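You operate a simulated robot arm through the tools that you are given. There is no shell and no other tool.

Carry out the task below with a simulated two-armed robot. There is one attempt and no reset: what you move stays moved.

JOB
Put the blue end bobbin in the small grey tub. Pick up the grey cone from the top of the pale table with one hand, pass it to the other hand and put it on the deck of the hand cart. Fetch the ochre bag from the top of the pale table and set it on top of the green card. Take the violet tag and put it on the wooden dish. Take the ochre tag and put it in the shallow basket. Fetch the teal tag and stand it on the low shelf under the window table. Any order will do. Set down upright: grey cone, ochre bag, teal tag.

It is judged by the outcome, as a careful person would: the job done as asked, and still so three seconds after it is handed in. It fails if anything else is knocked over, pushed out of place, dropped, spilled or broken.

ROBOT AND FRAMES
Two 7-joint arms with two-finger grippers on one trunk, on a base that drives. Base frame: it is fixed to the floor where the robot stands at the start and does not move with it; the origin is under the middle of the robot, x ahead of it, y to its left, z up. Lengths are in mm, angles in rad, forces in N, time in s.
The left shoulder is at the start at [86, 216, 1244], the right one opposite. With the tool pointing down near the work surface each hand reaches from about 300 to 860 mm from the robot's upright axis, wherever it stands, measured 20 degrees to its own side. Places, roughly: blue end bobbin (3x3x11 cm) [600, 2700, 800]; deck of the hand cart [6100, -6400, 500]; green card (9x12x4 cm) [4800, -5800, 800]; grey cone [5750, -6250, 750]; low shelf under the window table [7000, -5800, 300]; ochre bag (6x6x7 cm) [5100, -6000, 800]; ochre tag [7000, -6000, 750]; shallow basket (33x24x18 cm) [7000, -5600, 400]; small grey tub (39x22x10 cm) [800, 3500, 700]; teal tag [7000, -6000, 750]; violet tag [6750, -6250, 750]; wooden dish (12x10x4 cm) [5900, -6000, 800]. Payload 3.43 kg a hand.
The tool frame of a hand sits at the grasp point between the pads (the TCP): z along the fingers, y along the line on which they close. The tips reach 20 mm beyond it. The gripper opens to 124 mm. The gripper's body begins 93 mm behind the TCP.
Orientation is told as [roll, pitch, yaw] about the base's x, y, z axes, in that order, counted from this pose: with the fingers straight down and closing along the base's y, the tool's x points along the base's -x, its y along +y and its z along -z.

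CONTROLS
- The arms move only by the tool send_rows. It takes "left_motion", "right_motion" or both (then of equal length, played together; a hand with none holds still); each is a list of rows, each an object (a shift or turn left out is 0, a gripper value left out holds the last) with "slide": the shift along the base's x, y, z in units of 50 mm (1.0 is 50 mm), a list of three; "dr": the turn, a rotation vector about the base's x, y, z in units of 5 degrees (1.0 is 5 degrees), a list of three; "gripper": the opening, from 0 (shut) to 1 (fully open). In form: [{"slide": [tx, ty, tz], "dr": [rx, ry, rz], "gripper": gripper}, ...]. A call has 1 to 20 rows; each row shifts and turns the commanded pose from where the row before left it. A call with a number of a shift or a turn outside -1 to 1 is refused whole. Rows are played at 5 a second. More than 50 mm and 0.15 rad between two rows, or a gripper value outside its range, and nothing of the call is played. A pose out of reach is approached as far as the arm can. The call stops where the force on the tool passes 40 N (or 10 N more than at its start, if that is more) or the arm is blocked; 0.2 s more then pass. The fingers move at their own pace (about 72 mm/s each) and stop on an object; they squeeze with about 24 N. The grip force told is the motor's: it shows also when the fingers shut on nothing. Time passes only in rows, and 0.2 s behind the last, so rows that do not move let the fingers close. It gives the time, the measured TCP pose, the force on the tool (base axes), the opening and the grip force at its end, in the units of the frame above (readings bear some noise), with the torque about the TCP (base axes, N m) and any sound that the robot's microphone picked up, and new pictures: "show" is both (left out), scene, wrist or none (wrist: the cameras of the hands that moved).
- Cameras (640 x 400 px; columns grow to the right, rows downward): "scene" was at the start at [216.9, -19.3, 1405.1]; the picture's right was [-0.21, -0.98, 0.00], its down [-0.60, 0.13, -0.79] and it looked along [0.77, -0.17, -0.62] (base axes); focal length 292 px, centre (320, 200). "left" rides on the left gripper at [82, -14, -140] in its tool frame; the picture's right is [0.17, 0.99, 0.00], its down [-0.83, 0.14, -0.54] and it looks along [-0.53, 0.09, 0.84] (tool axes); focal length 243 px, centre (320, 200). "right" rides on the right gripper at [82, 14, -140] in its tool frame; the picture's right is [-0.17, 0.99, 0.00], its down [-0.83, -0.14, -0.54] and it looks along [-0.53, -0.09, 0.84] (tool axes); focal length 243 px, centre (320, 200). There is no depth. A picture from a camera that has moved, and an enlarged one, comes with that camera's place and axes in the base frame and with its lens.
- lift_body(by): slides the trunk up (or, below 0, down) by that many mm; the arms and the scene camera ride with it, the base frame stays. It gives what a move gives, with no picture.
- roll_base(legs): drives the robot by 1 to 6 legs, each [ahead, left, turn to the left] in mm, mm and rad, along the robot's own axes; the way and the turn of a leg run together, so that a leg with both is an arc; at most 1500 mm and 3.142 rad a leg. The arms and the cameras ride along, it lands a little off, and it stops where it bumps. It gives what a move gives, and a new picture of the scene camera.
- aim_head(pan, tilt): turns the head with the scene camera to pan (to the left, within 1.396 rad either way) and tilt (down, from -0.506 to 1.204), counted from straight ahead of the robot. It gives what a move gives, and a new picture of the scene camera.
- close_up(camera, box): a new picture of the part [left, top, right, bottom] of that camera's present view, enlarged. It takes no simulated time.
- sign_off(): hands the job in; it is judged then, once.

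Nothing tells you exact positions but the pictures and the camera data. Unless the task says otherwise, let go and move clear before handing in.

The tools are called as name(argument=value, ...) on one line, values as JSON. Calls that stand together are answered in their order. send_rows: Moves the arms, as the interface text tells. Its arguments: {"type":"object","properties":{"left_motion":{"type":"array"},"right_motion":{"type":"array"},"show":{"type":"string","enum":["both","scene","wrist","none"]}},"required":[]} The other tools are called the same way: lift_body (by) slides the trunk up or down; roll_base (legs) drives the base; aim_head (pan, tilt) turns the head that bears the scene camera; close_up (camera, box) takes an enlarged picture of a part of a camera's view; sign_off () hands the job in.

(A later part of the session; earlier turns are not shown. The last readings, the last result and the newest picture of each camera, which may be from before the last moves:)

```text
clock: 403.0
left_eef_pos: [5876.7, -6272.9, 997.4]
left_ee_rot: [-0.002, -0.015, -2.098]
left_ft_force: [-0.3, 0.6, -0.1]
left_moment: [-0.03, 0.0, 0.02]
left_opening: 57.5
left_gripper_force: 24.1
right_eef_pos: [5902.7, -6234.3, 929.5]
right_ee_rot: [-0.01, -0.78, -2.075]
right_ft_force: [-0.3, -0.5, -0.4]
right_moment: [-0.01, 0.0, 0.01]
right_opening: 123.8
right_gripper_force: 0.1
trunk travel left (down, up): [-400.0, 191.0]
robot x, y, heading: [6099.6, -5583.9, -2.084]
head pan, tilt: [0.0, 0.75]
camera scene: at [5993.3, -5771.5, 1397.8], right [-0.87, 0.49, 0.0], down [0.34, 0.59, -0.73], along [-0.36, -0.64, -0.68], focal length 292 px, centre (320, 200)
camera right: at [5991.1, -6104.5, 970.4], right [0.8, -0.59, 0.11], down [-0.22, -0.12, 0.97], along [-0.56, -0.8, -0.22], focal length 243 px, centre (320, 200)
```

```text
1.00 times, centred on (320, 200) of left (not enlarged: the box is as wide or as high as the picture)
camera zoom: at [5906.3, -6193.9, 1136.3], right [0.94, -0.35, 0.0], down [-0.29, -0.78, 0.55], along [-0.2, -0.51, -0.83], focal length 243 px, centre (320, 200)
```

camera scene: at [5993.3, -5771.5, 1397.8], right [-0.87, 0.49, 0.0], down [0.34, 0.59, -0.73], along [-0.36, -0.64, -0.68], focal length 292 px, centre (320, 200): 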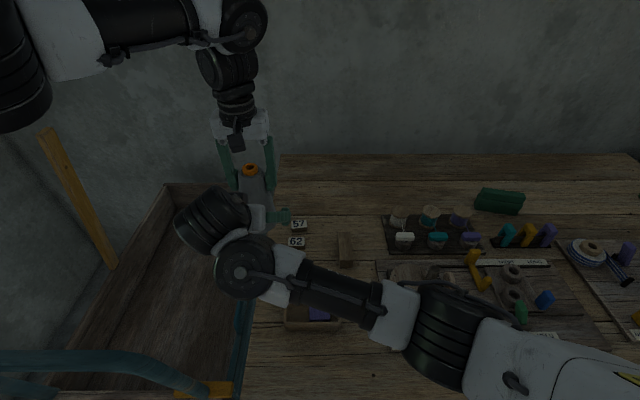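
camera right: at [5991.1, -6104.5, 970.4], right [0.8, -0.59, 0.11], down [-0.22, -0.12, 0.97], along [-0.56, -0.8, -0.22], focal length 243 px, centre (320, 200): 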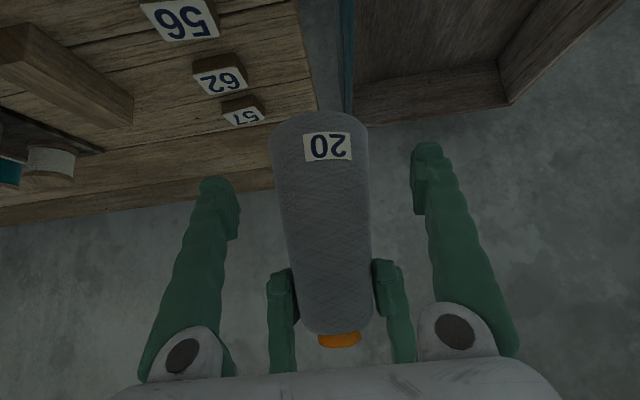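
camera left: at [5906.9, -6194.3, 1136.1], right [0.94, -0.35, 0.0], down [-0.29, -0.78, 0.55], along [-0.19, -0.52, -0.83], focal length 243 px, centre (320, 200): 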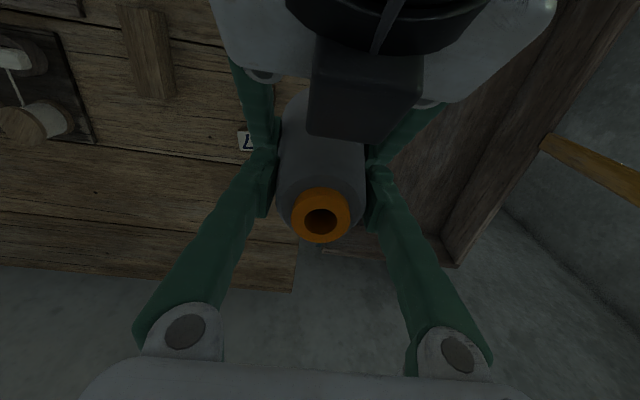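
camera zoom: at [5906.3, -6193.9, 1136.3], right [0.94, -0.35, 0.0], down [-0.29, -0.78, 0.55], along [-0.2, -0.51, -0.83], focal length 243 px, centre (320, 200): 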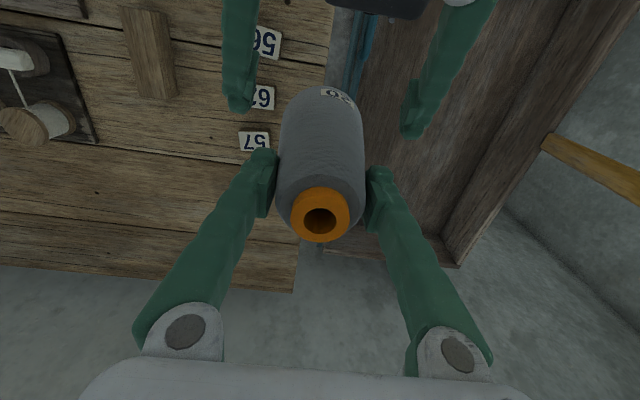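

The left hand alone now holds the cone. I raise it while lowering the right hand, so the two separate cleanly.

send_rows(left_motion=[{"slide": [0, 0, 0.3]}, {"slide": [0, 0, 0.4]}, {"slide": [0, 0, 0.4]}, {"slide": [0, 0, 0.3]}, {"slide": [0, 0, 0]}], right_motion=[{"slide": [0, 0, -0.3]}, {"slide": [0, 0, -0.4]}, {"slide": [0, 0, -0.4]}, {"slide": [0, 0, -0.2]}, {"slide": [0, 0, 0]}])

```text
clock: 404.2
left_eef_pos: [5876.6, -6273.7, 1067.6]
left_ee_rot: [-0.001, -0.015, -2.098]
left_ft_force: [-0.8, -0.2, -3.6]
left_moment: [0.03, 0.0, 0.0]
left_opening: 57.8
left_gripper_force: 24.1
right_eef_pos: [5902.6, -6235.1, 863.3]
right_ee_rot: [-0.008, -0.78, -2.075]
right_ft_force: [0.2, 0.3, -0.6]
right_moment: [-0.05, 0.01, -0.02]
right_opening: 123.9
right_gripper_force: 0.0
trunk travel left (down, up): [-400.0, 191.0]
robot x, y, heading: [6100.2, -5583.1, -2.09]
head pan, tilt: [0.0, 0.75]
camera scene: at [5993.3, -5771.7, 1397.8], right [-0.87, 0.49, 0.0], down [0.34, 0.59, -0.73], along [-0.36, -0.64, -0.68], focal length 292 px, centre (320, 200)
camera right: at [5992.2, -6105.0, 905.4], right [0.8, -0.59, 0.11], down [-0.22, -0.12, 0.97], along [-0.55, -0.8, -0.22], focal length 243 px, centre (320, 200)
camera left: at [5907.2, -6193.5, 1206.7], right [0.94, -0.35, 0.0], down [-0.29, -0.78, 0.55], along [-0.2, -0.51, -0.83], focal length 243 px, centre (320, 200)
```

scene: 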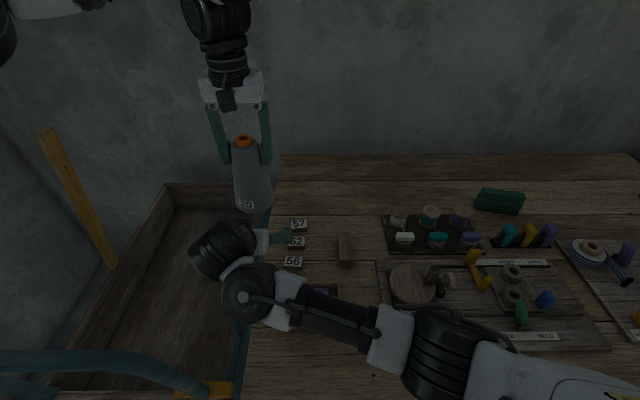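
right: 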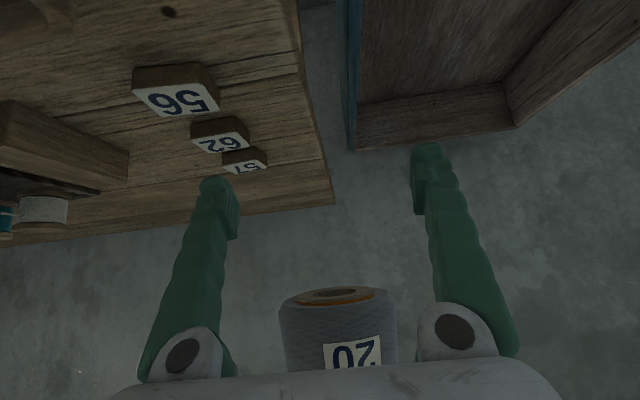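
left: 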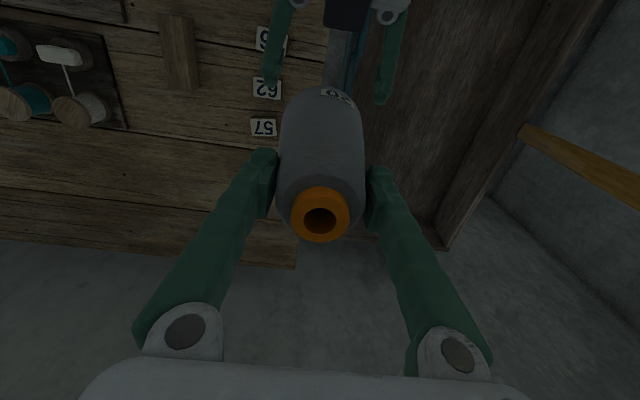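

The hand-over succeeded: the left hand carries the cone (3.6 N weight). I move the right hand away to its own side.

send_rows(right_motion=[{"slide": [-0.626, 0.356, 0]}, {"slide": [-0.626, 0.356, 0.1]}, {"slide": [-0.626, 0.356, 0.2]}, {"slide": [-0.626, 0.356, 0.3]}, {"slide": [-0.626, 0.356, 0.3]}, {"slide": [-0.6, 0.3, 0.3]}, {"slide": [0, 0, 0]}], show="scene")

aim_head(pan=0.45, tilt=0.75)

```text
clock: 405.8
left_eef_pos: [5877.3, -6272.8, 1067.6]
left_ee_rot: [-0.001, -0.015, -2.096]
left_ft_force: [-0.4, 0.3, -3.8]
left_moment: [-0.02, 0.0, 0.01]
left_opening: 58.1
left_gripper_force: 24.1
right_eef_pos: [5716.1, -6130.4, 924.7]
right_ee_rot: [-0.012, -0.779, -2.074]
right_ft_force: [0.1, -0.7, 0.2]
right_moment: [0.03, -0.01, -0.06]
right_opening: 123.9
right_gripper_force: 0.1
trunk travel left (down, up): [-400.0, 191.0]
robot x, y, heading: [6101.1, -5584.1, -2.084]
head pan, tilt: [0.0, 0.75]
camera scene: at [5993.8, -5771.9, 1397.8], right [-0.87, 0.49, 0.0], down [0.34, 0.59, -0.73], along [-0.36, -0.64, -0.68], focal length 292 px, centre (320, 200)
```

scene: 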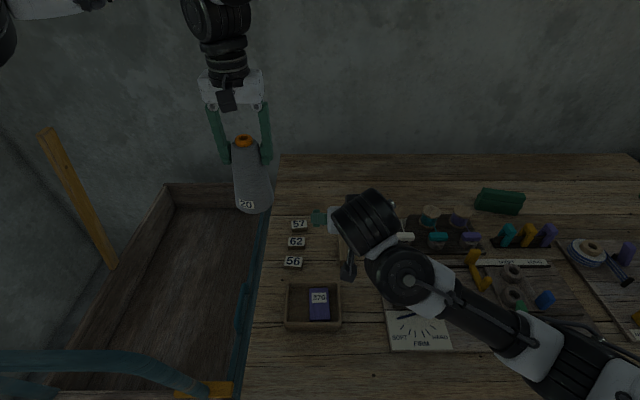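

```text
clock: 406.7
left_eef_pos: [5877.1, -6273.3, 1067.9]
left_ee_rot: [-0.003, -0.014, -2.097]
left_ft_force: [-0.9, 0.7, -3.7]
left_moment: [0.01, 0.02, 0.02]
left_opening: 57.8
left_gripper_force: 24.0
right_eef_pos: [5717.8, -6131.2, 925.0]
right_ee_rot: [-0.009, -0.78, -2.076]
right_ft_force: [-0.1, 0.5, -0.6]
right_moment: [0.02, -0.01, 0.0]
right_opening: 124.0
right_gripper_force: 0.1
trunk travel left (down, up): [-400.0, 191.0]
robot x, y, heading: [6102.5, -5581.5, -2.089]
head pan, tilt: [0.45, 0.75]
camera scene: at [6028.6, -5782.0, 1397.9], right [-1.0, 0.07, 0.0], down [0.05, 0.68, -0.73], along [-0.05, -0.73, -0.68], focal length 292 px, centre (320, 200)
```

scene: 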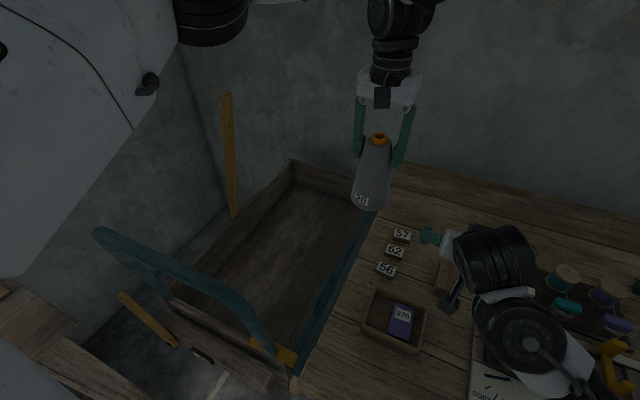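

I see into the cart's deck: about u −2240…−2880, v 8350…8710 at z≈500, with a tall U-handle across its front (z≈985 at u≈−2115). I carry the cone left over the deck, beyond the handle.

send_rows(left_motion=[{"slide": [0.656, -0.175, 0]}, {"slide": [0.656, -0.175, 0]}, {"slide": [0.656, -0.175, 0]}, {"slide": [0.656, -0.175, 0]}, {"slide": [0.656, -0.175, 0]}, {"slide": [0.656, -0.175, 0]}, {"slide": [0.656, -0.175, 0]}, {"slide": [0, 0, 0]}])

```text
clock: 408.5
left_eef_pos: [6105.7, -6336.5, 1067.3]
left_ee_rot: [0.0, -0.014, -2.098]
left_ft_force: [0.4, 0.0, -3.2]
left_moment: [0.0, -0.03, 0.04]
left_opening: 57.6
left_gripper_force: 23.8
right_eef_pos: [5714.9, -6129.5, 924.4]
right_ee_rot: [-0.009, -0.78, -2.077]
right_ft_force: [0.6, -0.5, 0.0]
right_moment: [0.0, 0.0, 0.03]
right_opening: 124.1
right_gripper_force: 0.0
trunk travel left (down, up): [-400.0, 191.0]
robot x, y, heading: [6104.7, -5584.5, -2.087]
head pan, tilt: [0.45, 0.75]
camera scene: at [6027.8, -5782.0, 1397.8], right [-1.0, 0.07, 0.0], down [0.05, 0.68, -0.73], along [-0.05, -0.73, -0.68], focal length 292 px, centre (320, 200)
camera left: at [6135.8, -6257.4, 1206.4], right [0.94, -0.35, 0.0], down [-0.29, -0.78, 0.55], along [-0.2, -0.51, -0.83], focal length 243 px, centre (320, 200)
```

scene: 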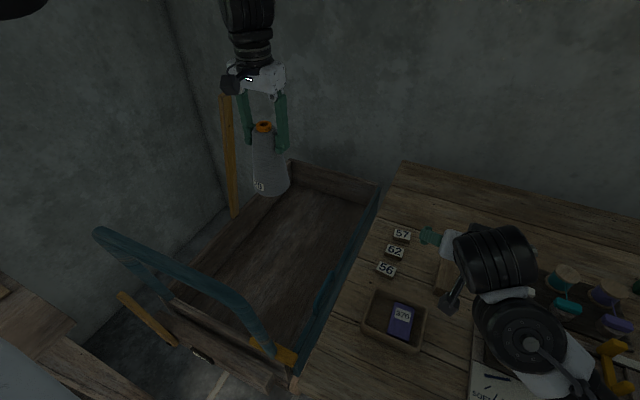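
left: 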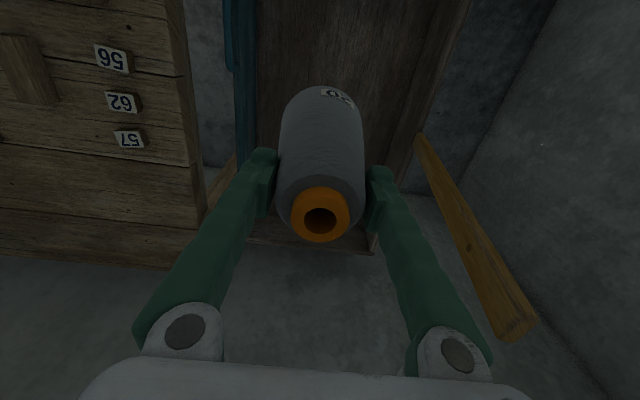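

The cone is above the deck with good margins. I lower it in stages, watching the arm against the U-handle.

send_rows(left_motion=[{"slide": [0.1, -0.06, -0.8]}, {"slide": [0.1, -0.06, -0.8]}, {"slide": [0.1, -0.06, -0.8]}, {"slide": [0, 0, -0.8]}, {"slide": [0, 0, -0.8]}, {"slide": [0, 0, 0]}])

```text
clock: 409.9
left_eef_pos: [6124.2, -6346.3, 869.9]
left_ee_rot: [-0.002, -0.015, -2.097]
left_ft_force: [0.3, -0.3, -3.4]
left_moment: [-0.05, 0.05, -0.01]
left_opening: 57.9
left_gripper_force: 23.8
right_eef_pos: [5716.7, -6129.9, 925.2]
right_ee_rot: [-0.011, -0.782, -2.076]
right_ft_force: [-1.0, 0.5, 0.3]
right_moment: [0.0, -0.02, 0.05]
right_opening: 123.9
right_gripper_force: 0.0
trunk travel left (down, up): [-400.0, 191.0]
robot x, y, heading: [6104.2, -5580.9, -2.089]
head pan, tilt: [0.45, 0.75]
camera scene: at [6028.8, -5781.5, 1398.0], right [-1.0, 0.07, 0.0], down [0.05, 0.68, -0.73], along [-0.05, -0.73, -0.68], focal length 292 px, centre (320, 200)
camera left: at [6152.7, -6266.4, 1008.4], right [0.94, -0.35, 0.0], down [-0.29, -0.78, 0.55], along [-0.2, -0.52, -0.83], focal length 243 px, centre (320, 200)
```

scene: 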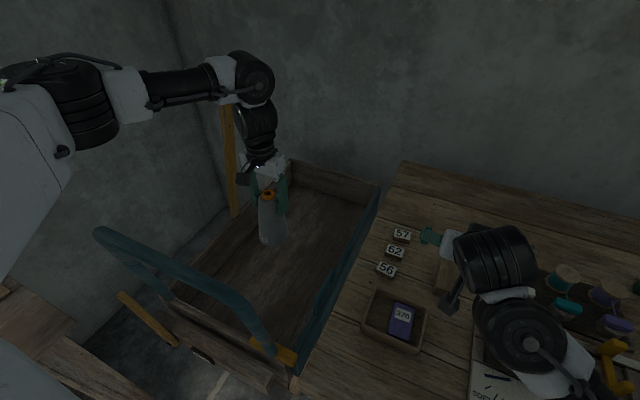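
left: 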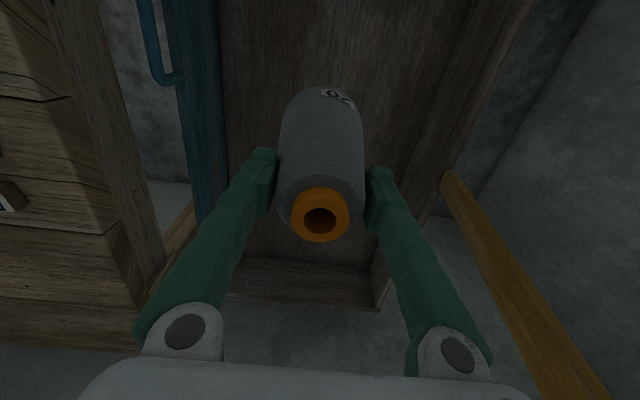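

send_rows(left_motion=[{"slide": [0, 0, -0.8]}, {"slide": [0, 0, -0.8]}, {"slide": [0, 0, -0.8]}, {"slide": [0, 0, -0.8]}, {"slide": [0, 0, 0]}])

close_up(camera="scene", box=[160, 130, 400, 330])

```text
clock: 411.1
left_eef_pos: [6121.8, -6346.1, 707.3]
left_ee_rot: [0.0, -0.016, -2.098]
left_ft_force: [0.6, -0.6, -3.8]
left_moment: [-0.04, 0.02, -0.02]
left_opening: 57.7
left_gripper_force: 24.3
right_eef_pos: [5717.2, -6130.8, 924.9]
right_ee_rot: [-0.01, -0.782, -2.074]
right_ft_force: [-0.3, 0.6, -0.3]
right_moment: [0.0, -0.02, -0.02]
right_opening: 124.0
right_gripper_force: 0.1
trunk travel left (down, up): [-400.0, 191.0]
robot x, y, heading: [6100.1, -5580.6, -2.081]
head pan, tilt: [0.45, 0.75]
camera scene: at [6029.0, -5781.5, 1398.0], right [-1.0, 0.07, 0.0], down [0.05, 0.68, -0.73], along [-0.05, -0.73, -0.68], focal length 292 px, centre (320, 200)
camera left: at [6152.6, -6266.4, 846.4], right [0.94, -0.35, 0.0], down [-0.29, -0.78, 0.55], along [-0.2, -0.52, -0.83], focal length 243 px, centre (320, 200)
```

scene: 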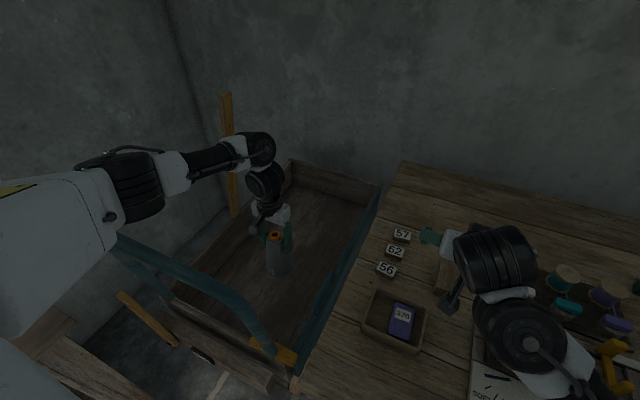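
left: 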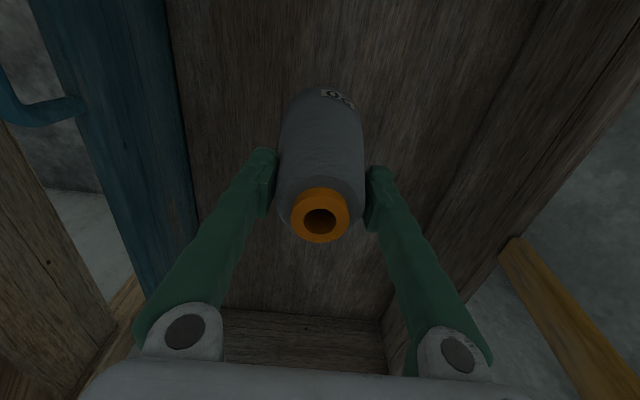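

```text
2.00 times, centred on (280, 230) of scene
camera zoom: at [6029.0, -5781.5, 1398.0], right [-1.0, 0.07, 0.0], down [0.05, 0.68, -0.73], along [-0.05, -0.73, -0.68], focal length 584 px, centre (400, 140)
```

zoom: 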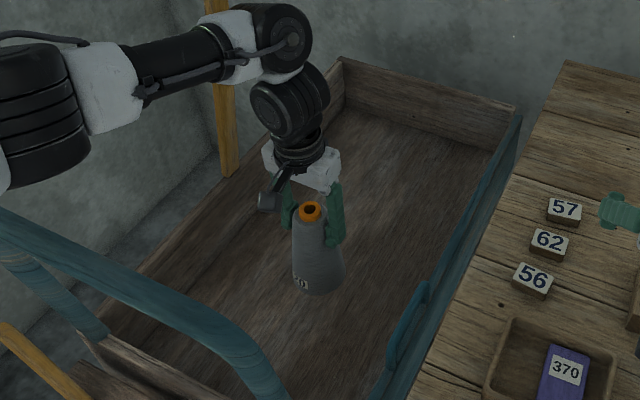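

The left elbow is getting close above the U-handle. I raise the trunk 100 mm first (arms ride along), so the elbow stays higher while the hand goes down.

lift_body(by=100)

send_rows(left_motion=[{"slide": [0, 0, -0.7]}, {"slide": [0, 0, -0.7]}, {"slide": [0, 0, -0.6]}, {"slide": [0, 0, 0]}])

aim_head(pan=0.75, tilt=0.8)

```text
clock: 412.5
left_eef_pos: [6123.6, -6345.5, 807.5]
left_ee_rot: [-0.001, -0.013, -2.096]
left_ft_force: [1.2, -0.2, -3.3]
left_moment: [-0.01, 0.01, 0.02]
left_opening: 58.1
left_gripper_force: 23.8
right_eef_pos: [5715.4, -6130.7, 1023.6]
right_ee_rot: [-0.009, -0.778, -2.076]
right_ft_force: [0.3, -0.1, 0.3]
right_moment: [-0.01, 0.0, -0.01]
right_opening: 124.1
right_gripper_force: 0.0
trunk travel left (down, up): [-500.0, 91.0]
robot x, y, heading: [6104.7, -5582.6, -2.087]
head pan, tilt: [0.45, 0.75]
```

```text
clock: 413.5
left_eef_pos: [6123.5, -6346.4, 707.2]
left_ee_rot: [-0.002, -0.015, -2.097]
left_ft_force: [-1.2, 0.6, -3.5]
left_moment: [-0.01, 0.02, -0.03]
left_opening: 57.8
left_gripper_force: 23.7
right_eef_pos: [5715.8, -6130.6, 1025.3]
right_ee_rot: [-0.01, -0.781, -2.076]
right_ft_force: [0.1, -0.7, -0.7]
right_moment: [0.0, 0.01, -0.01]
right_opening: 123.9
right_gripper_force: 0.0
trunk travel left (down, up): [-500.0, 91.0]
robot x, y, heading: [6098.4, -5580.4, -2.086]
head pan, tilt: [0.45, 0.75]
camera scene: at [6048.4, -5749.1, 1508.1], right [-1.0, 0.07, 0.0], down [0.05, 0.68, -0.73], along [-0.05, -0.73, -0.68], focal length 292 px, centre (320, 200)
camera left: at [6153.2, -6265.7, 845.8], right [0.94, -0.35, 0.0], down [-0.29, -0.78, 0.55], along [-0.2, -0.51, -0.83], focal length 243 px, centre (320, 200)
```

scene: 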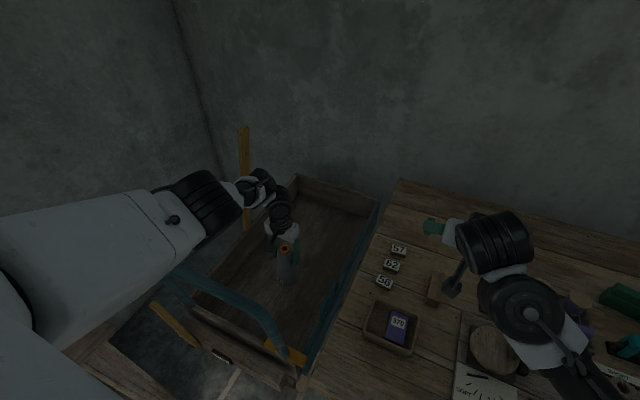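
left: 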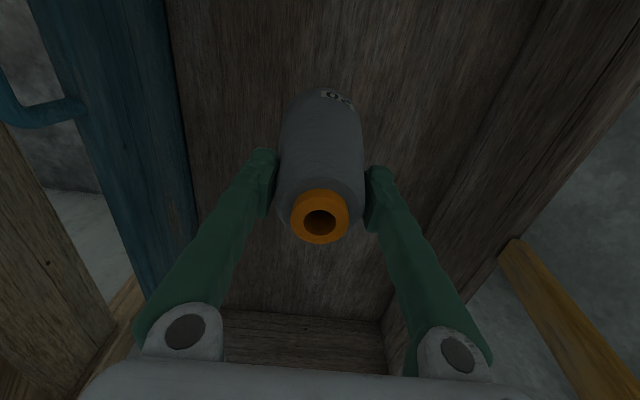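

```text
clock: 414.3
left_eef_pos: [6122.9, -6345.2, 707.4]
left_ee_rot: [-0.002, -0.013, -2.097]
left_ft_force: [-1.0, -0.9, -3.7]
left_moment: [0.02, -0.01, 0.01]
left_opening: 57.9
left_gripper_force: 24.1
right_eef_pos: [5715.4, -6130.1, 1025.2]
right_ee_rot: [-0.01, -0.779, -2.075]
right_ft_force: [-0.3, -0.3, 0.8]
right_moment: [0.02, 0.01, 0.01]
right_opening: 124.0
right_gripper_force: 0.0
trunk travel left (down, up): [-500.0, 91.0]
robot x, y, heading: [6101.5, -5583.4, -2.09]
head pan, tilt: [0.75, 0.799]
camera scene: at [6071.7, -5744.9, 1504.0], right [-0.97, -0.23, 0.0], down [-0.17, 0.7, -0.7], along [0.16, -0.68, -0.72], focal length 292 px, centre (320, 200)
```

scene: 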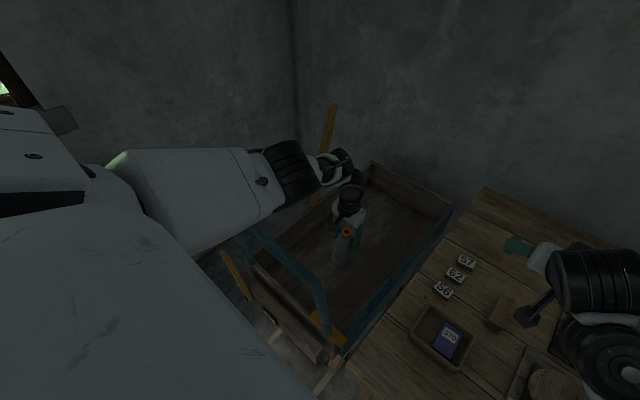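

The arm now passes well above the handle. I lower the cone further in small steps to the deck.

send_rows(left_motion=[{"slide": [0, 0, -0.5]}, {"slide": [0, 0, -0.4]}, {"slide": [0, 0, -0.2]}, {"slide": [0, 0, 0]}], show="none")

aim_head(pan=0.45, tilt=0.85)

close_up(camera="scene", box=[180, 120, 400, 300])

```text
clock: 415.3
left_eef_pos: [6124.4, -6341.4, 655.9]
left_ee_rot: [-0.001, -0.014, -2.095]
left_ft_force: [-0.6, -0.6, -3.6]
left_moment: [0.03, -0.01, -0.01]
left_opening: 57.7
left_gripper_force: 24.0
left hand out of reach, approached as far as the arm can: row 3
right_eef_pos: [5715.8, -6130.4, 1025.3]
right_ee_rot: [-0.011, -0.782, -2.077]
right_ft_force: [-1.3, -0.9, 0.6]
right_moment: [0.01, 0.02, 0.03]
right_opening: 124.2
right_gripper_force: 0.1
trunk travel left (down, up): [-500.0, 91.0]
robot x, y, heading: [6100.4, -5581.0, -2.088]
head pan, tilt: [0.75, 0.799]
```

```text
clock: 416.1
left_eef_pos: [6124.8, -6341.1, 655.3]
left_ee_rot: [-0.003, -0.013, -2.096]
left_ft_force: [-0.3, 0.0, -3.6]
left_moment: [-0.02, -0.01, 0.01]
left_opening: 57.6
left_gripper_force: 23.8
right_eef_pos: [5714.7, -6130.7, 1023.5]
right_ee_rot: [-0.012, -0.782, -2.075]
right_ft_force: [1.4, -1.4, 0.0]
right_moment: [-0.02, 0.0, 0.02]
right_opening: 123.7
right_gripper_force: 0.0
trunk travel left (down, up): [-500.0, 91.0]
robot x, y, heading: [6104.9, -5581.3, -2.088]
head pan, tilt: [0.45, 0.85]
camera scene: at [6048.1, -5744.4, 1500.0], right [-1.0, 0.07, 0.0], down [0.05, 0.75, -0.66], along [-0.04, -0.66, -0.75], focal length 292 px, centre (320, 200)
```

scene: 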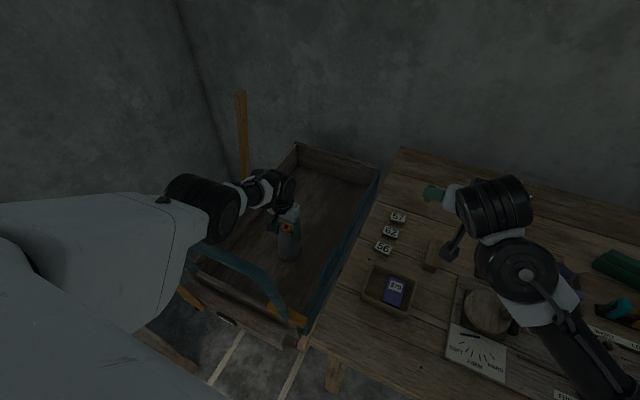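

```text
2.22 times, centred on (290, 210) of scene
camera zoom: at [6048.1, -5744.4, 1500.0], right [-1.0, 0.07, 0.0], down [0.05, 0.75, -0.66], along [-0.04, -0.66, -0.75], focal length 648 px, centre (387, 178)
```

zoom: 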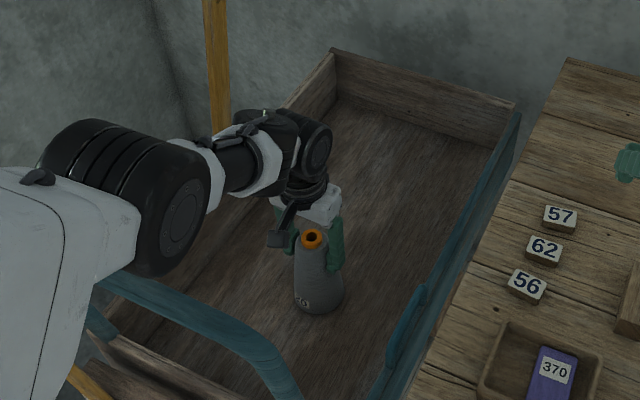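

The arm is at its reach limit there, about 25 mm above the deck. I raise the hand slightly, lower the trunk 45 mm, and then finish the descent with the arm.

send_rows(left_motion=[{"slide": [0, 0, 0.5]}, {"slide": [0, 0, 0.5]}, {"slide": [0, 0, 0]}], show="none")

lift_body(by=-45)

close_up(camera="scene", box=[180, 120, 400, 300])

```text
clock: 416.9
left_eef_pos: [6125.9, -6341.3, 706.8]
left_ee_rot: [-0.002, -0.015, -2.096]
left_ft_force: [-0.3, -0.5, -3.4]
left_moment: [0.03, -0.01, 0.01]
left_opening: 57.8
left_gripper_force: 23.8
right_eef_pos: [5714.3, -6131.1, 1024.0]
right_ee_rot: [-0.009, -0.779, -2.075]
right_ft_force: [0.3, -0.8, 0.6]
right_moment: [-0.02, 0.03, 0.02]
right_opening: 123.8
right_gripper_force: 0.1
trunk travel left (down, up): [-500.0, 91.0]
robot x, y, heading: [6097.9, -5579.8, -2.083]
head pan, tilt: [0.45, 0.85]
```

```text
clock: 417.7
left_eef_pos: [6131.9, -6376.7, 724.2]
left_ee_rot: [0.03, -0.105, -2.08]
left_ft_force: [1.2, 0.4, -3.3]
left_moment: [0.03, -0.03, 0.02]
left_opening: 57.7
left_gripper_force: 23.5
right_eef_pos: [5721.8, -6116.3, 998.4]
right_ee_rot: [0.0, -0.804, -2.079]
right_ft_force: [-0.9, -0.1, -0.7]
right_moment: [0.02, 0.01, 0.0]
right_opening: 123.8
right_gripper_force: 0.1
trunk travel left (down, up): [-455.0, 136.0]
robot x, y, heading: [6106.4, -5584.1, -2.076]
head pan, tilt: [0.45, 0.85]
```

```text
2.22 times, centred on (290, 210) of scene
camera zoom: at [6044.7, -5736.0, 1454.8], right [-1.0, 0.06, 0.0], down [0.05, 0.74, -0.67], along [-0.04, -0.67, -0.74], focal length 648 px, centre (387, 178)
```

zoom: 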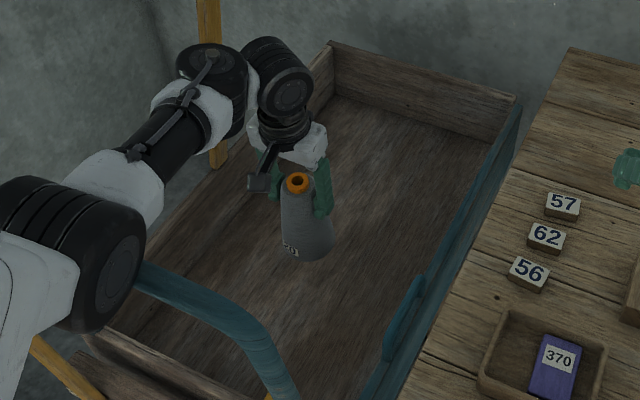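

The hands shifted unexpectedly — the left elbow is probably pressing on the U-handle. I raise the trunk back at once.

lift_body(by=60)

aim_head(pan=0.7, tilt=0.85)

```text
clock: 418.7
left_eef_pos: [6126.5, -6338.6, 716.0]
left_ee_rot: [-0.003, -0.008, -2.1]
left_ft_force: [0.8, -0.3, -3.9]
left_moment: [0.04, 0.05, -0.02]
left_opening: 57.7
left_gripper_force: 24.1
right_eef_pos: [5718.2, -6132.2, 1036.4]
right_ee_rot: [-0.015, -0.776, -2.074]
right_ft_force: [-0.3, -0.7, -0.9]
right_moment: [0.03, 0.04, -0.05]
right_opening: 124.0
right_gripper_force: 0.0
trunk travel left (down, up): [-515.0, 76.0]
robot x, y, heading: [6104.7, -5579.6, -2.089]
head pan, tilt: [0.45, 0.85]
```

```text
clock: 419.5
left_eef_pos: [6124.5, -6340.1, 720.8]
left_ee_rot: [0.001, -0.013, -2.098]
left_ft_force: [0.0, -0.4, -2.9]
left_moment: [0.02, -0.05, -0.01]
left_opening: 57.9
left_gripper_force: 23.7
right_eef_pos: [5714.5, -6130.8, 1039.8]
right_ee_rot: [-0.009, -0.784, -2.076]
right_ft_force: [0.5, 0.4, -0.1]
right_moment: [0.04, 0.0, 0.01]
right_opening: 124.2
right_gripper_force: 0.1
trunk travel left (down, up): [-515.0, 76.0]
robot x, y, heading: [6104.3, -5580.3, -2.088]
head pan, tilt: [0.7, 0.85]
camera scene: at [6071.6, -5734.7, 1518.1], right [-0.98, -0.18, 0.0], down [-0.14, 0.74, -0.66], along [0.12, -0.65, -0.75], focal length 292 px, centre (320, 200)
```

scene: 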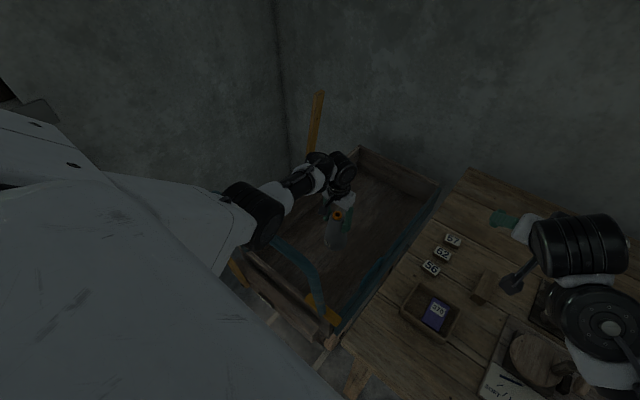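

The arm is free again (hands back to normal). New plan: keep the arm nearly straight (elbow high above the handle) and use the trunk itself for the final lowering. First I extend the arm down close to its limit.

send_rows(left_motion=[{"slide": [0, 0, -0.4]}, {"slide": [0, 0, -0.3]}, {"slide": [0, 0, -0.16]}, {"slide": [0, 0, 0]}], show="none")

aim_head(pan=0.45, tilt=0.85)

close_up(camera="scene", box=[180, 120, 400, 300])

```text
clock: 420.5
left_eef_pos: [6124.3, -6340.6, 679.3]
left_ee_rot: [-0.001, -0.015, -2.096]
left_ft_force: [0.9, 0.0, -2.5]
left_moment: [-0.03, -0.01, -0.01]
left_opening: 57.8
left_gripper_force: 24.3
right_eef_pos: [5715.5, -6130.1, 1039.4]
right_ee_rot: [-0.01, -0.782, -2.077]
right_ft_force: [0.5, -0.2, 0.4]
right_moment: [0.01, -0.01, -0.02]
right_opening: 124.0
right_gripper_force: 0.1
trunk travel left (down, up): [-515.0, 76.0]
robot x, y, heading: [6101.4, -5582.6, -2.092]
head pan, tilt: [0.7, 0.85]
```

```text
clock: 421.3
left_eef_pos: [6124.5, -6339.9, 680.2]
left_ee_rot: [-0.003, -0.014, -2.095]
left_ft_force: [-0.4, 0.1, -3.1]
left_moment: [-0.01, -0.07, -0.01]
left_opening: 57.6
left_gripper_force: 24.3
right_eef_pos: [5715.6, -6130.9, 1039.3]
right_ee_rot: [-0.01, -0.782, -2.075]
right_ft_force: [0.8, -0.3, -0.8]
right_moment: [0.01, 0.03, 0.0]
right_opening: 124.0
right_gripper_force: 0.0
trunk travel left (down, up): [-515.0, 76.0]
robot x, y, heading: [6100.5, -5582.9, -2.09]
head pan, tilt: [0.45, 0.85]
camera scene: at [6052.8, -5736.1, 1518.1], right [-1.0, 0.07, 0.0], down [0.05, 0.75, -0.66], along [-0.04, -0.66, -0.75], focal length 292 px, centre (320, 200)
```

scene: 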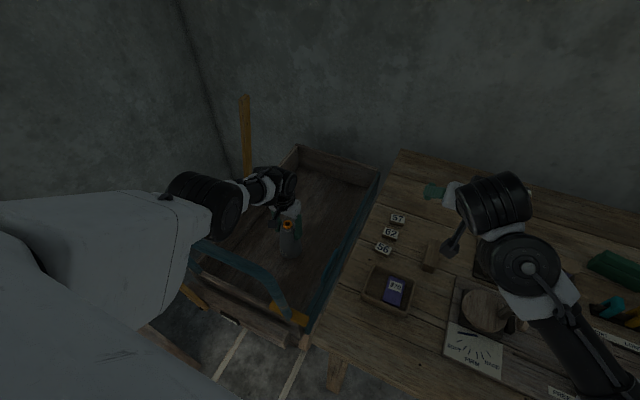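

```text
2.22 times, centred on (290, 210) of scene
camera zoom: at [6052.8, -5736.1, 1518.1], right [-1.0, 0.07, 0.0], down [0.05, 0.75, -0.66], along [-0.04, -0.66, -0.75], focal length 648 px, centre (387, 178)
```

zoom: 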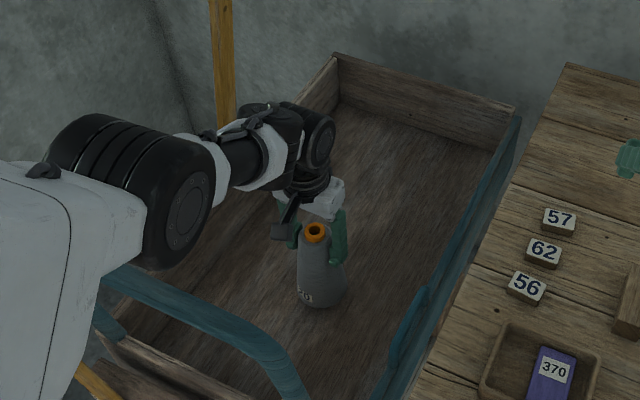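

Arm nearly straight, cart in place. I lower the trunk in small steps and watch the hand positions and forces for any contact.

lift_body(by=-15)

lift_body(by=-12)

```text
clock: 421.9
left_eef_pos: [6123.9, -6341.6, 663.4]
left_ee_rot: [-0.001, -0.016, -2.094]
left_ft_force: [0.0, 0.8, -3.1]
left_moment: [0.01, -0.02, -0.01]
left_opening: 57.7
left_gripper_force: 24.5
right_eef_pos: [5714.1, -6130.5, 1024.7]
right_ee_rot: [-0.012, -0.783, -2.074]
right_ft_force: [0.2, -0.3, 0.1]
right_moment: [0.0, -0.01, -0.01]
right_opening: 123.8
right_gripper_force: 0.0
trunk travel left (down, up): [-500.0, 91.0]
robot x, y, heading: [6098.6, -5581.6, -2.086]
head pan, tilt: [0.45, 0.85]
```

```text
clock: 422.5
left_eef_pos: [6124.5, -6341.6, 653.2]
left_ee_rot: [-0.001, -0.018, -2.094]
left_ft_force: [5.6, 5.4, 20.7]
left_moment: [-0.04, -0.42, 0.12]
left_opening: 57.9
left_gripper_force: 23.9
right_eef_pos: [5715.7, -6129.6, 1014.6]
right_ee_rot: [-0.008, -0.784, -2.078]
right_ft_force: [-0.8, 0.2, -1.1]
right_moment: [0.0, -0.01, -0.03]
right_opening: 123.9
right_gripper_force: 0.1
trunk travel left (down, up): [-488.0, 103.0]
robot x, y, heading: [6101.9, -5581.0, -2.088]
head pan, tilt: [0.45, 0.85]
```

Contact under the cone (24 N change): it stands on the deck. I check visually and ease the load slightly before releasing.

send_rows(left_motion=[{"slide": [0, 0, 0.04]}, {"slide": [0, 0, 0]}], show="wrist")

close_up(camera="scene", box=[240, 150, 360, 280])

```text
clock: 423.1
left_eef_pos: [6126.2, -6339.9, 654.3]
left_ee_rot: [0.001, -0.017, -2.096]
left_ft_force: [3.2, -4.1, 8.6]
left_moment: [-0.59, 0.03, 0.16]
left_opening: 58.1
left_gripper_force: 23.9
right_eef_pos: [5715.4, -6130.2, 1013.0]
right_ee_rot: [-0.01, -0.784, -2.075]
right_ft_force: [0.1, 0.3, -0.3]
right_moment: [0.0, -0.01, -0.03]
right_opening: 124.1
right_gripper_force: 0.1
trunk travel left (down, up): [-488.0, 103.0]
robot x, y, heading: [6099.3, -5581.3, -2.09]
head pan, tilt: [0.45, 0.85]
camera left: at [6154.9, -6260.8, 792.7], right [0.94, -0.35, 0.0], down [-0.29, -0.78, 0.55], along [-0.2, -0.52, -0.83], focal length 243 px, centre (320, 200)
```

left: 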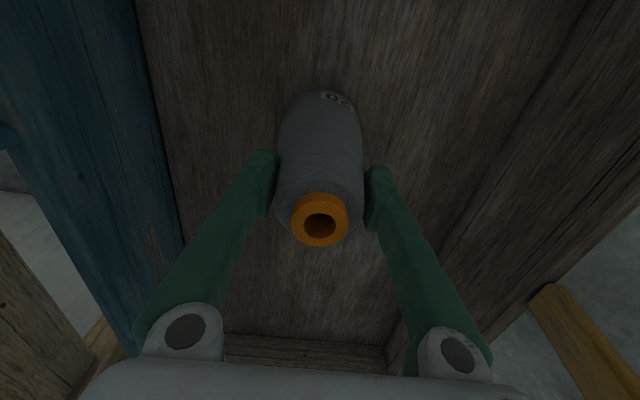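

```text
3.08 times, centred on (300, 215) of scene
camera zoom: at [6045.0, -5749.0, 1485.9], right [-1.0, 0.07, 0.0], down [0.05, 0.75, -0.66], along [-0.04, -0.66, -0.75], focal length 898 px, centre (382, 154)
```

zoom: 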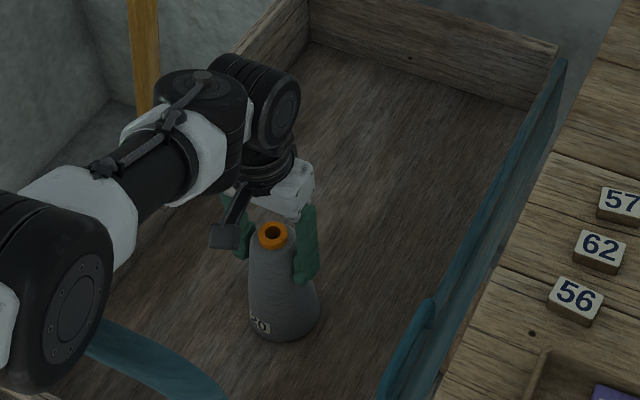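

The cone stands on the deck. I open the left hand gently and check before withdrawing.

send_rows(left_motion=[{"slide": [0, 0, 0], "gripper": 0.5}, {"slide": [0, 0, 0], "gripper": 0.56}, {"slide": [0, 0, 0], "gripper": 0.65}, {"slide": [0, 0, 0], "gripper": 0.75}, {"slide": [0, 0, 0]}], show="wrist")

close_up(camera="scene", box=[240, 150, 360, 280])

```text
clock: 424.3
left_eef_pos: [6124.3, -6340.4, 653.4]
left_ee_rot: [-0.002, -0.015, -2.098]
left_ft_force: [-1.0, -0.5, 0.3]
left_moment: [0.02, -0.03, 0.03]
left_opening: 93.3
left_gripper_force: 0.3
right_eef_pos: [5715.6, -6130.9, 1013.1]
right_ee_rot: [-0.01, -0.782, -2.076]
right_ft_force: [-0.3, -0.4, -0.3]
right_moment: [0.04, -0.03, 0.01]
right_opening: 123.8
right_gripper_force: 0.0
trunk travel left (down, up): [-488.0, 103.0]
robot x, y, heading: [6101.0, -5584.7, -2.085]
head pan, tilt: [0.45, 0.85]
camera left: at [6154.7, -6260.8, 792.1], right [0.94, -0.35, 0.0], down [-0.29, -0.78, 0.55], along [-0.2, -0.52, -0.83], focal length 243 px, centre (320, 200)
```

left: 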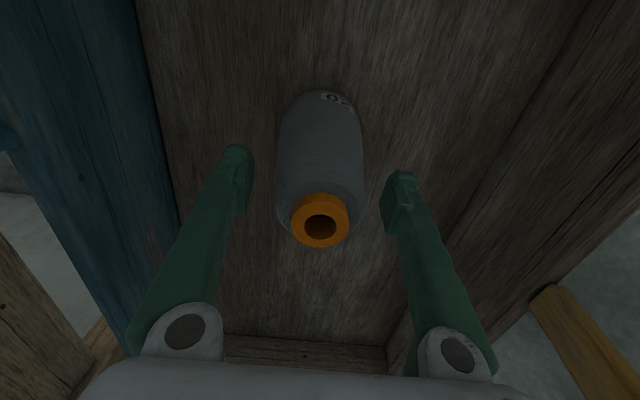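

```text
3.08 times, centred on (300, 215) of scene
camera zoom: at [6044.7, -5749.8, 1485.8], right [-1.0, 0.07, 0.0], down [0.05, 0.75, -0.66], along [-0.04, -0.66, -0.75], focal length 898 px, centre (382, 154)
```

zoom: 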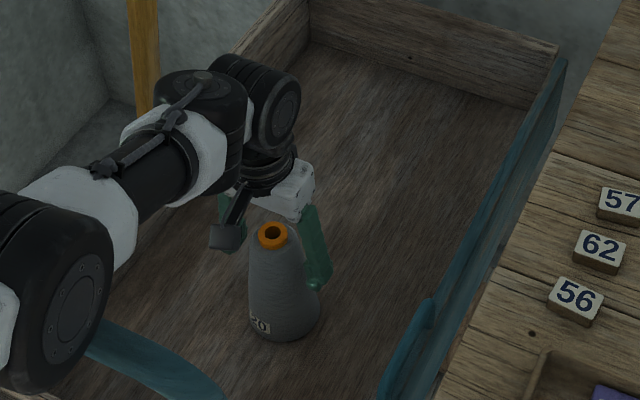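

The cone stands upright on the deck. I raise the trunk first (lifting the hand straight off), then bring the left arm up and away.

lift_body(by=100)

send_rows(left_motion=[{"slide": [0, 0, 0.8]}, {"slide": [0, 0, 0.8]}, {"slide": [0, 0, 0.8]}, {"slide": [0, 0, 0.8]}, {"slide": [0, 0, 0.8]}, {"slide": [0, 0, 0.8]}, {"slide": [0, 0, 0.8]}, {"slide": [0, 0, 0.8]}, {"slide": [0, 0, 0]}])

```text
clock: 425.6
left_eef_pos: [6080.3, -6418.5, 911.3]
left_ee_rot: [0.002, -0.246, -2.097]
left_ft_force: [0.3, 0.3, -0.1]
left_moment: [-0.04, 0.01, 0.02]
left_opening: 93.1
left_gripper_force: 0.1
right_eef_pos: [5715.0, -6130.8, 1109.7]
right_ee_rot: [-0.009, -0.779, -2.074]
right_ft_force: [0.8, -0.4, -0.8]
right_moment: [-0.01, -0.02, 0.01]
right_opening: 124.1
right_gripper_force: 0.0
trunk travel left (down, up): [-588.0, 3.0]
robot x, y, heading: [6106.1, -5580.1, -2.084]
head pan, tilt: [0.45, 0.85]
```

```text
clock: 427.6
left_eef_pos: [6077.9, -6421.4, 1232.3]
left_ee_rot: [0.001, -0.247, -2.098]
left_ft_force: [0.4, -0.5, 0.4]
left_moment: [0.04, 0.02, 0.02]
left_opening: 92.8
left_gripper_force: 0.1
right_eef_pos: [5715.5, -6129.7, 1112.8]
right_ee_rot: [-0.009, -0.781, -2.075]
right_ft_force: [-0.9, 0.1, -0.3]
right_moment: [-0.01, 0.0, 0.0]
right_opening: 124.0
right_gripper_force: 0.2
trunk travel left (down, up): [-588.0, 3.0]
robot x, y, heading: [6105.0, -5582.5, -2.085]
head pan, tilt: [0.45, 0.85]
camera scene: at [6090.0, -5670.6, 1599.0], right [-1.0, 0.07, 0.0], down [0.05, 0.75, -0.66], along [-0.04, -0.66, -0.75], focal length 292 px, centre (320, 200)
camera left: at [6122.2, -6315.8, 1347.9], right [0.93, -0.36, -0.04], down [-0.22, -0.65, 0.73], along [-0.28, -0.67, -0.69], focal length 243 px, centre (320, 200)
```

scene: 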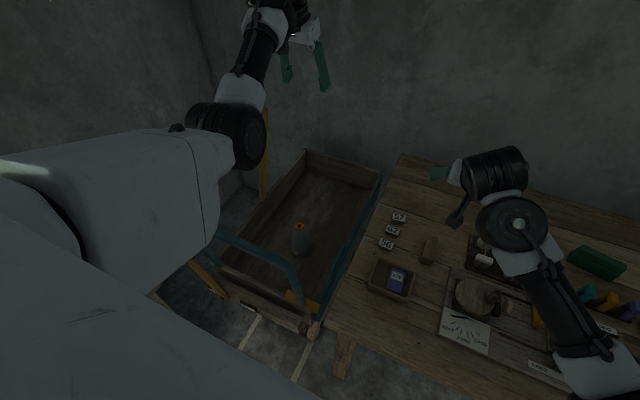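
left: 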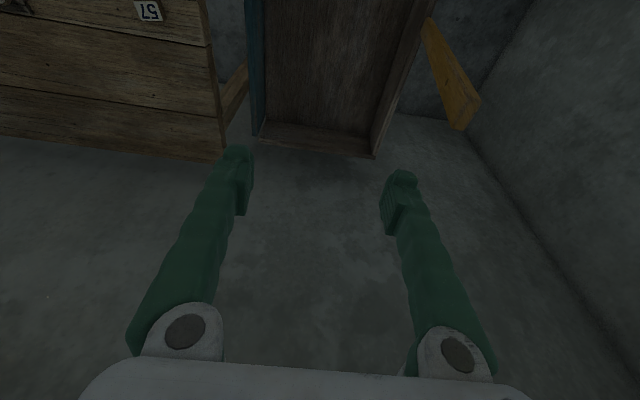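

The left hand is clear. I verify the cone on the deck, the dish, and the bag on the card with close-ups.

close_up(camera="scene", box=[220, 140, 420, 320])

aim_head(pan=-0.45, tilt=0.7)

close_up(camera="scene", box=[320, 80, 640, 280])

```text
2.22 times, centred on (320, 230) of scene
camera zoom: at [6090.0, -5670.6, 1599.0], right [-1.0, 0.07, 0.0], down [0.05, 0.75, -0.66], along [-0.04, -0.66, -0.75], focal length 648 px, centre (320, 133)
```

zoom: 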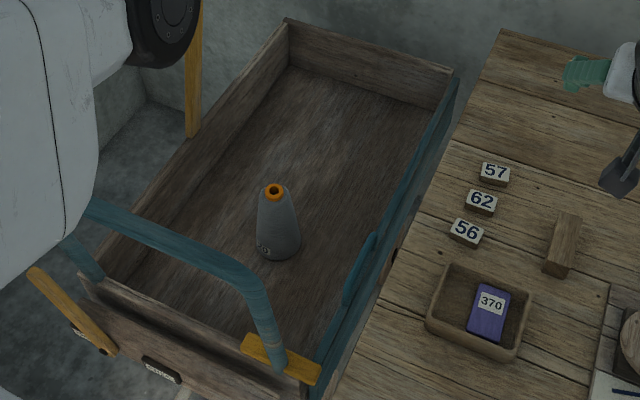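

```text
clock: 428.8
left_eef_pos: [6078.9, -6421.6, 1232.6]
left_ee_rot: [0.001, -0.248, -2.098]
left_ft_force: [0.1, -0.4, -0.4]
left_moment: [-0.02, 0.01, 0.0]
left_opening: 93.0
left_gripper_force: 0.1
right_eef_pos: [5715.7, -6129.6, 1112.9]
right_ee_rot: [-0.011, -0.782, -2.076]
right_ft_force: [-0.4, -0.1, 0.3]
right_moment: [0.02, 0.02, -0.02]
right_opening: 124.0
right_gripper_force: 0.1
trunk travel left (down, up): [-588.0, 3.0]
robot x, y, heading: [6099.1, -5584.8, -2.087]
head pan, tilt: [-0.45, 0.7]
camera scene: at [6025.3, -5640.5, 1611.3], right [-0.57, 0.82, 0.0], down [0.53, 0.37, -0.76], along [-0.63, -0.43, -0.64], focal length 292 px, centre (320, 200)
```

scene: 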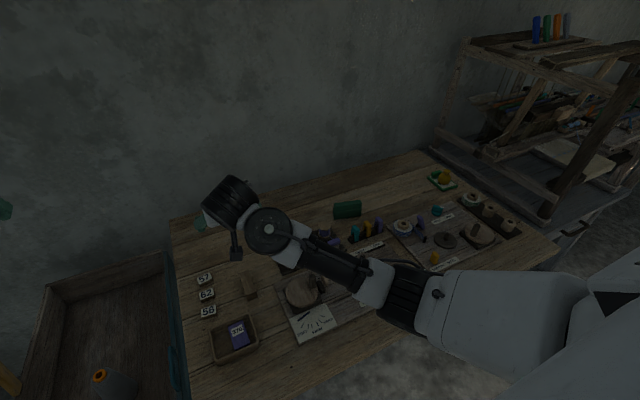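

```text
2.00 times, centred on (480, 180) of scene
camera zoom: at [6025.3, -5640.5, 1611.3], right [-0.57, 0.82, 0.0], down [0.53, 0.37, -0.76], along [-0.63, -0.43, -0.64], focal length 584 px, centre (0, 240)
```

zoom: 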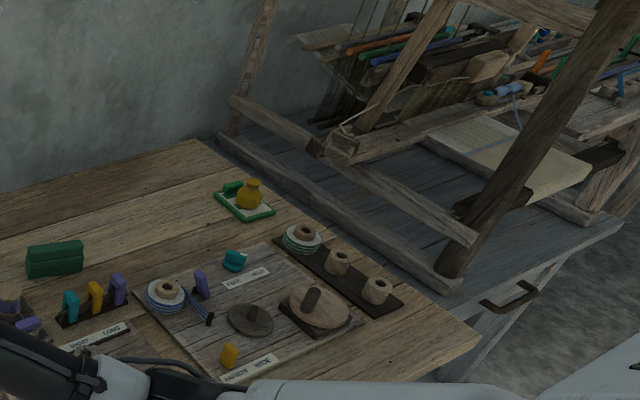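

All placements look right. I back away from the table a little and take a last look at the window table's shelf.

roll_base(legs=[[-220, 0, 0]])

aim_head(pan=1.39, tilt=0.6)

```text
clock: 430.8
left_eef_pos: [6189.4, -6228.2, 1230.7]
left_ee_rot: [0.002, -0.247, -2.097]
left_ft_force: [0.1, -0.4, 1.2]
left_moment: [0.0, -0.02, 0.0]
left_opening: 93.1
left_gripper_force: 0.1
right_eef_pos: [5826.4, -5938.5, 1112.1]
right_ee_rot: [-0.011, -0.78, -2.072]
right_ft_force: [0.1, 0.2, 0.3]
right_moment: [0.02, 0.02, -0.01]
right_opening: 124.1
right_gripper_force: 0.0
trunk travel left (down, up): [-588.0, 3.0]
robot x, y, heading: [6208.7, -5388.4, -2.084]
head pan, tilt: [-0.45, 0.7]
camera scene: at [6134.5, -5448.4, 1611.2], right [-0.57, 0.82, 0.0], down [0.53, 0.37, -0.76], along [-0.63, -0.43, -0.64], focal length 292 px, centre (320, 200)
```

scene: 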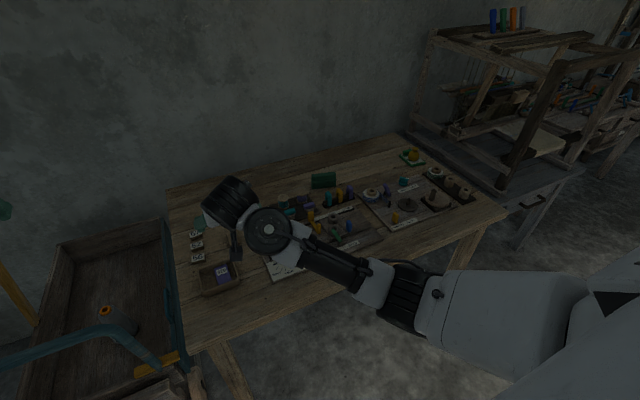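

```text
clock: 432.6
left_eef_pos: [6190.5, -6227.8, 1231.9]
left_ee_rot: [0.003, -0.246, -2.096]
left_ft_force: [-0.5, -0.3, -0.3]
left_moment: [0.03, -0.02, -0.03]
left_opening: 92.9
left_gripper_force: 0.0
right_eef_pos: [5825.4, -5938.2, 1112.4]
right_ee_rot: [-0.009, -0.78, -2.075]
right_ft_force: [-0.2, -0.6, 0.4]
right_moment: [0.0, 0.02, 0.0]
right_opening: 124.0
right_gripper_force: 0.0
trunk travel left (down, up): [-588.0, 3.0]
robot x, y, heading: [6210.4, -5384.8, -2.084]
head pan, tilt: [1.389, 0.6]
camera scene: at [6273.0, -5455.1, 1619.9], right [-0.64, -0.77, 0.0], down [-0.43, 0.36, -0.83], along [0.63, -0.53, -0.56], focal length 292 px, centre (320, 200)
```

scene: 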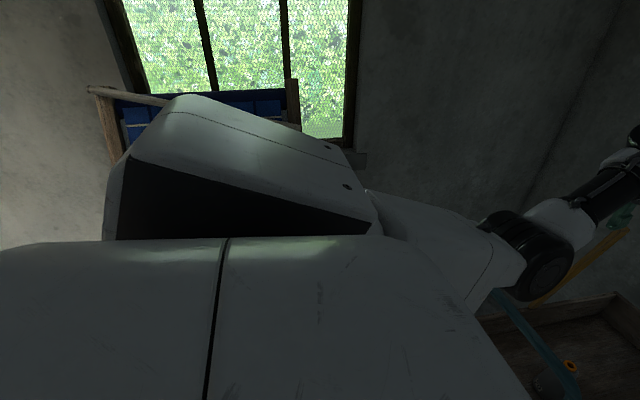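

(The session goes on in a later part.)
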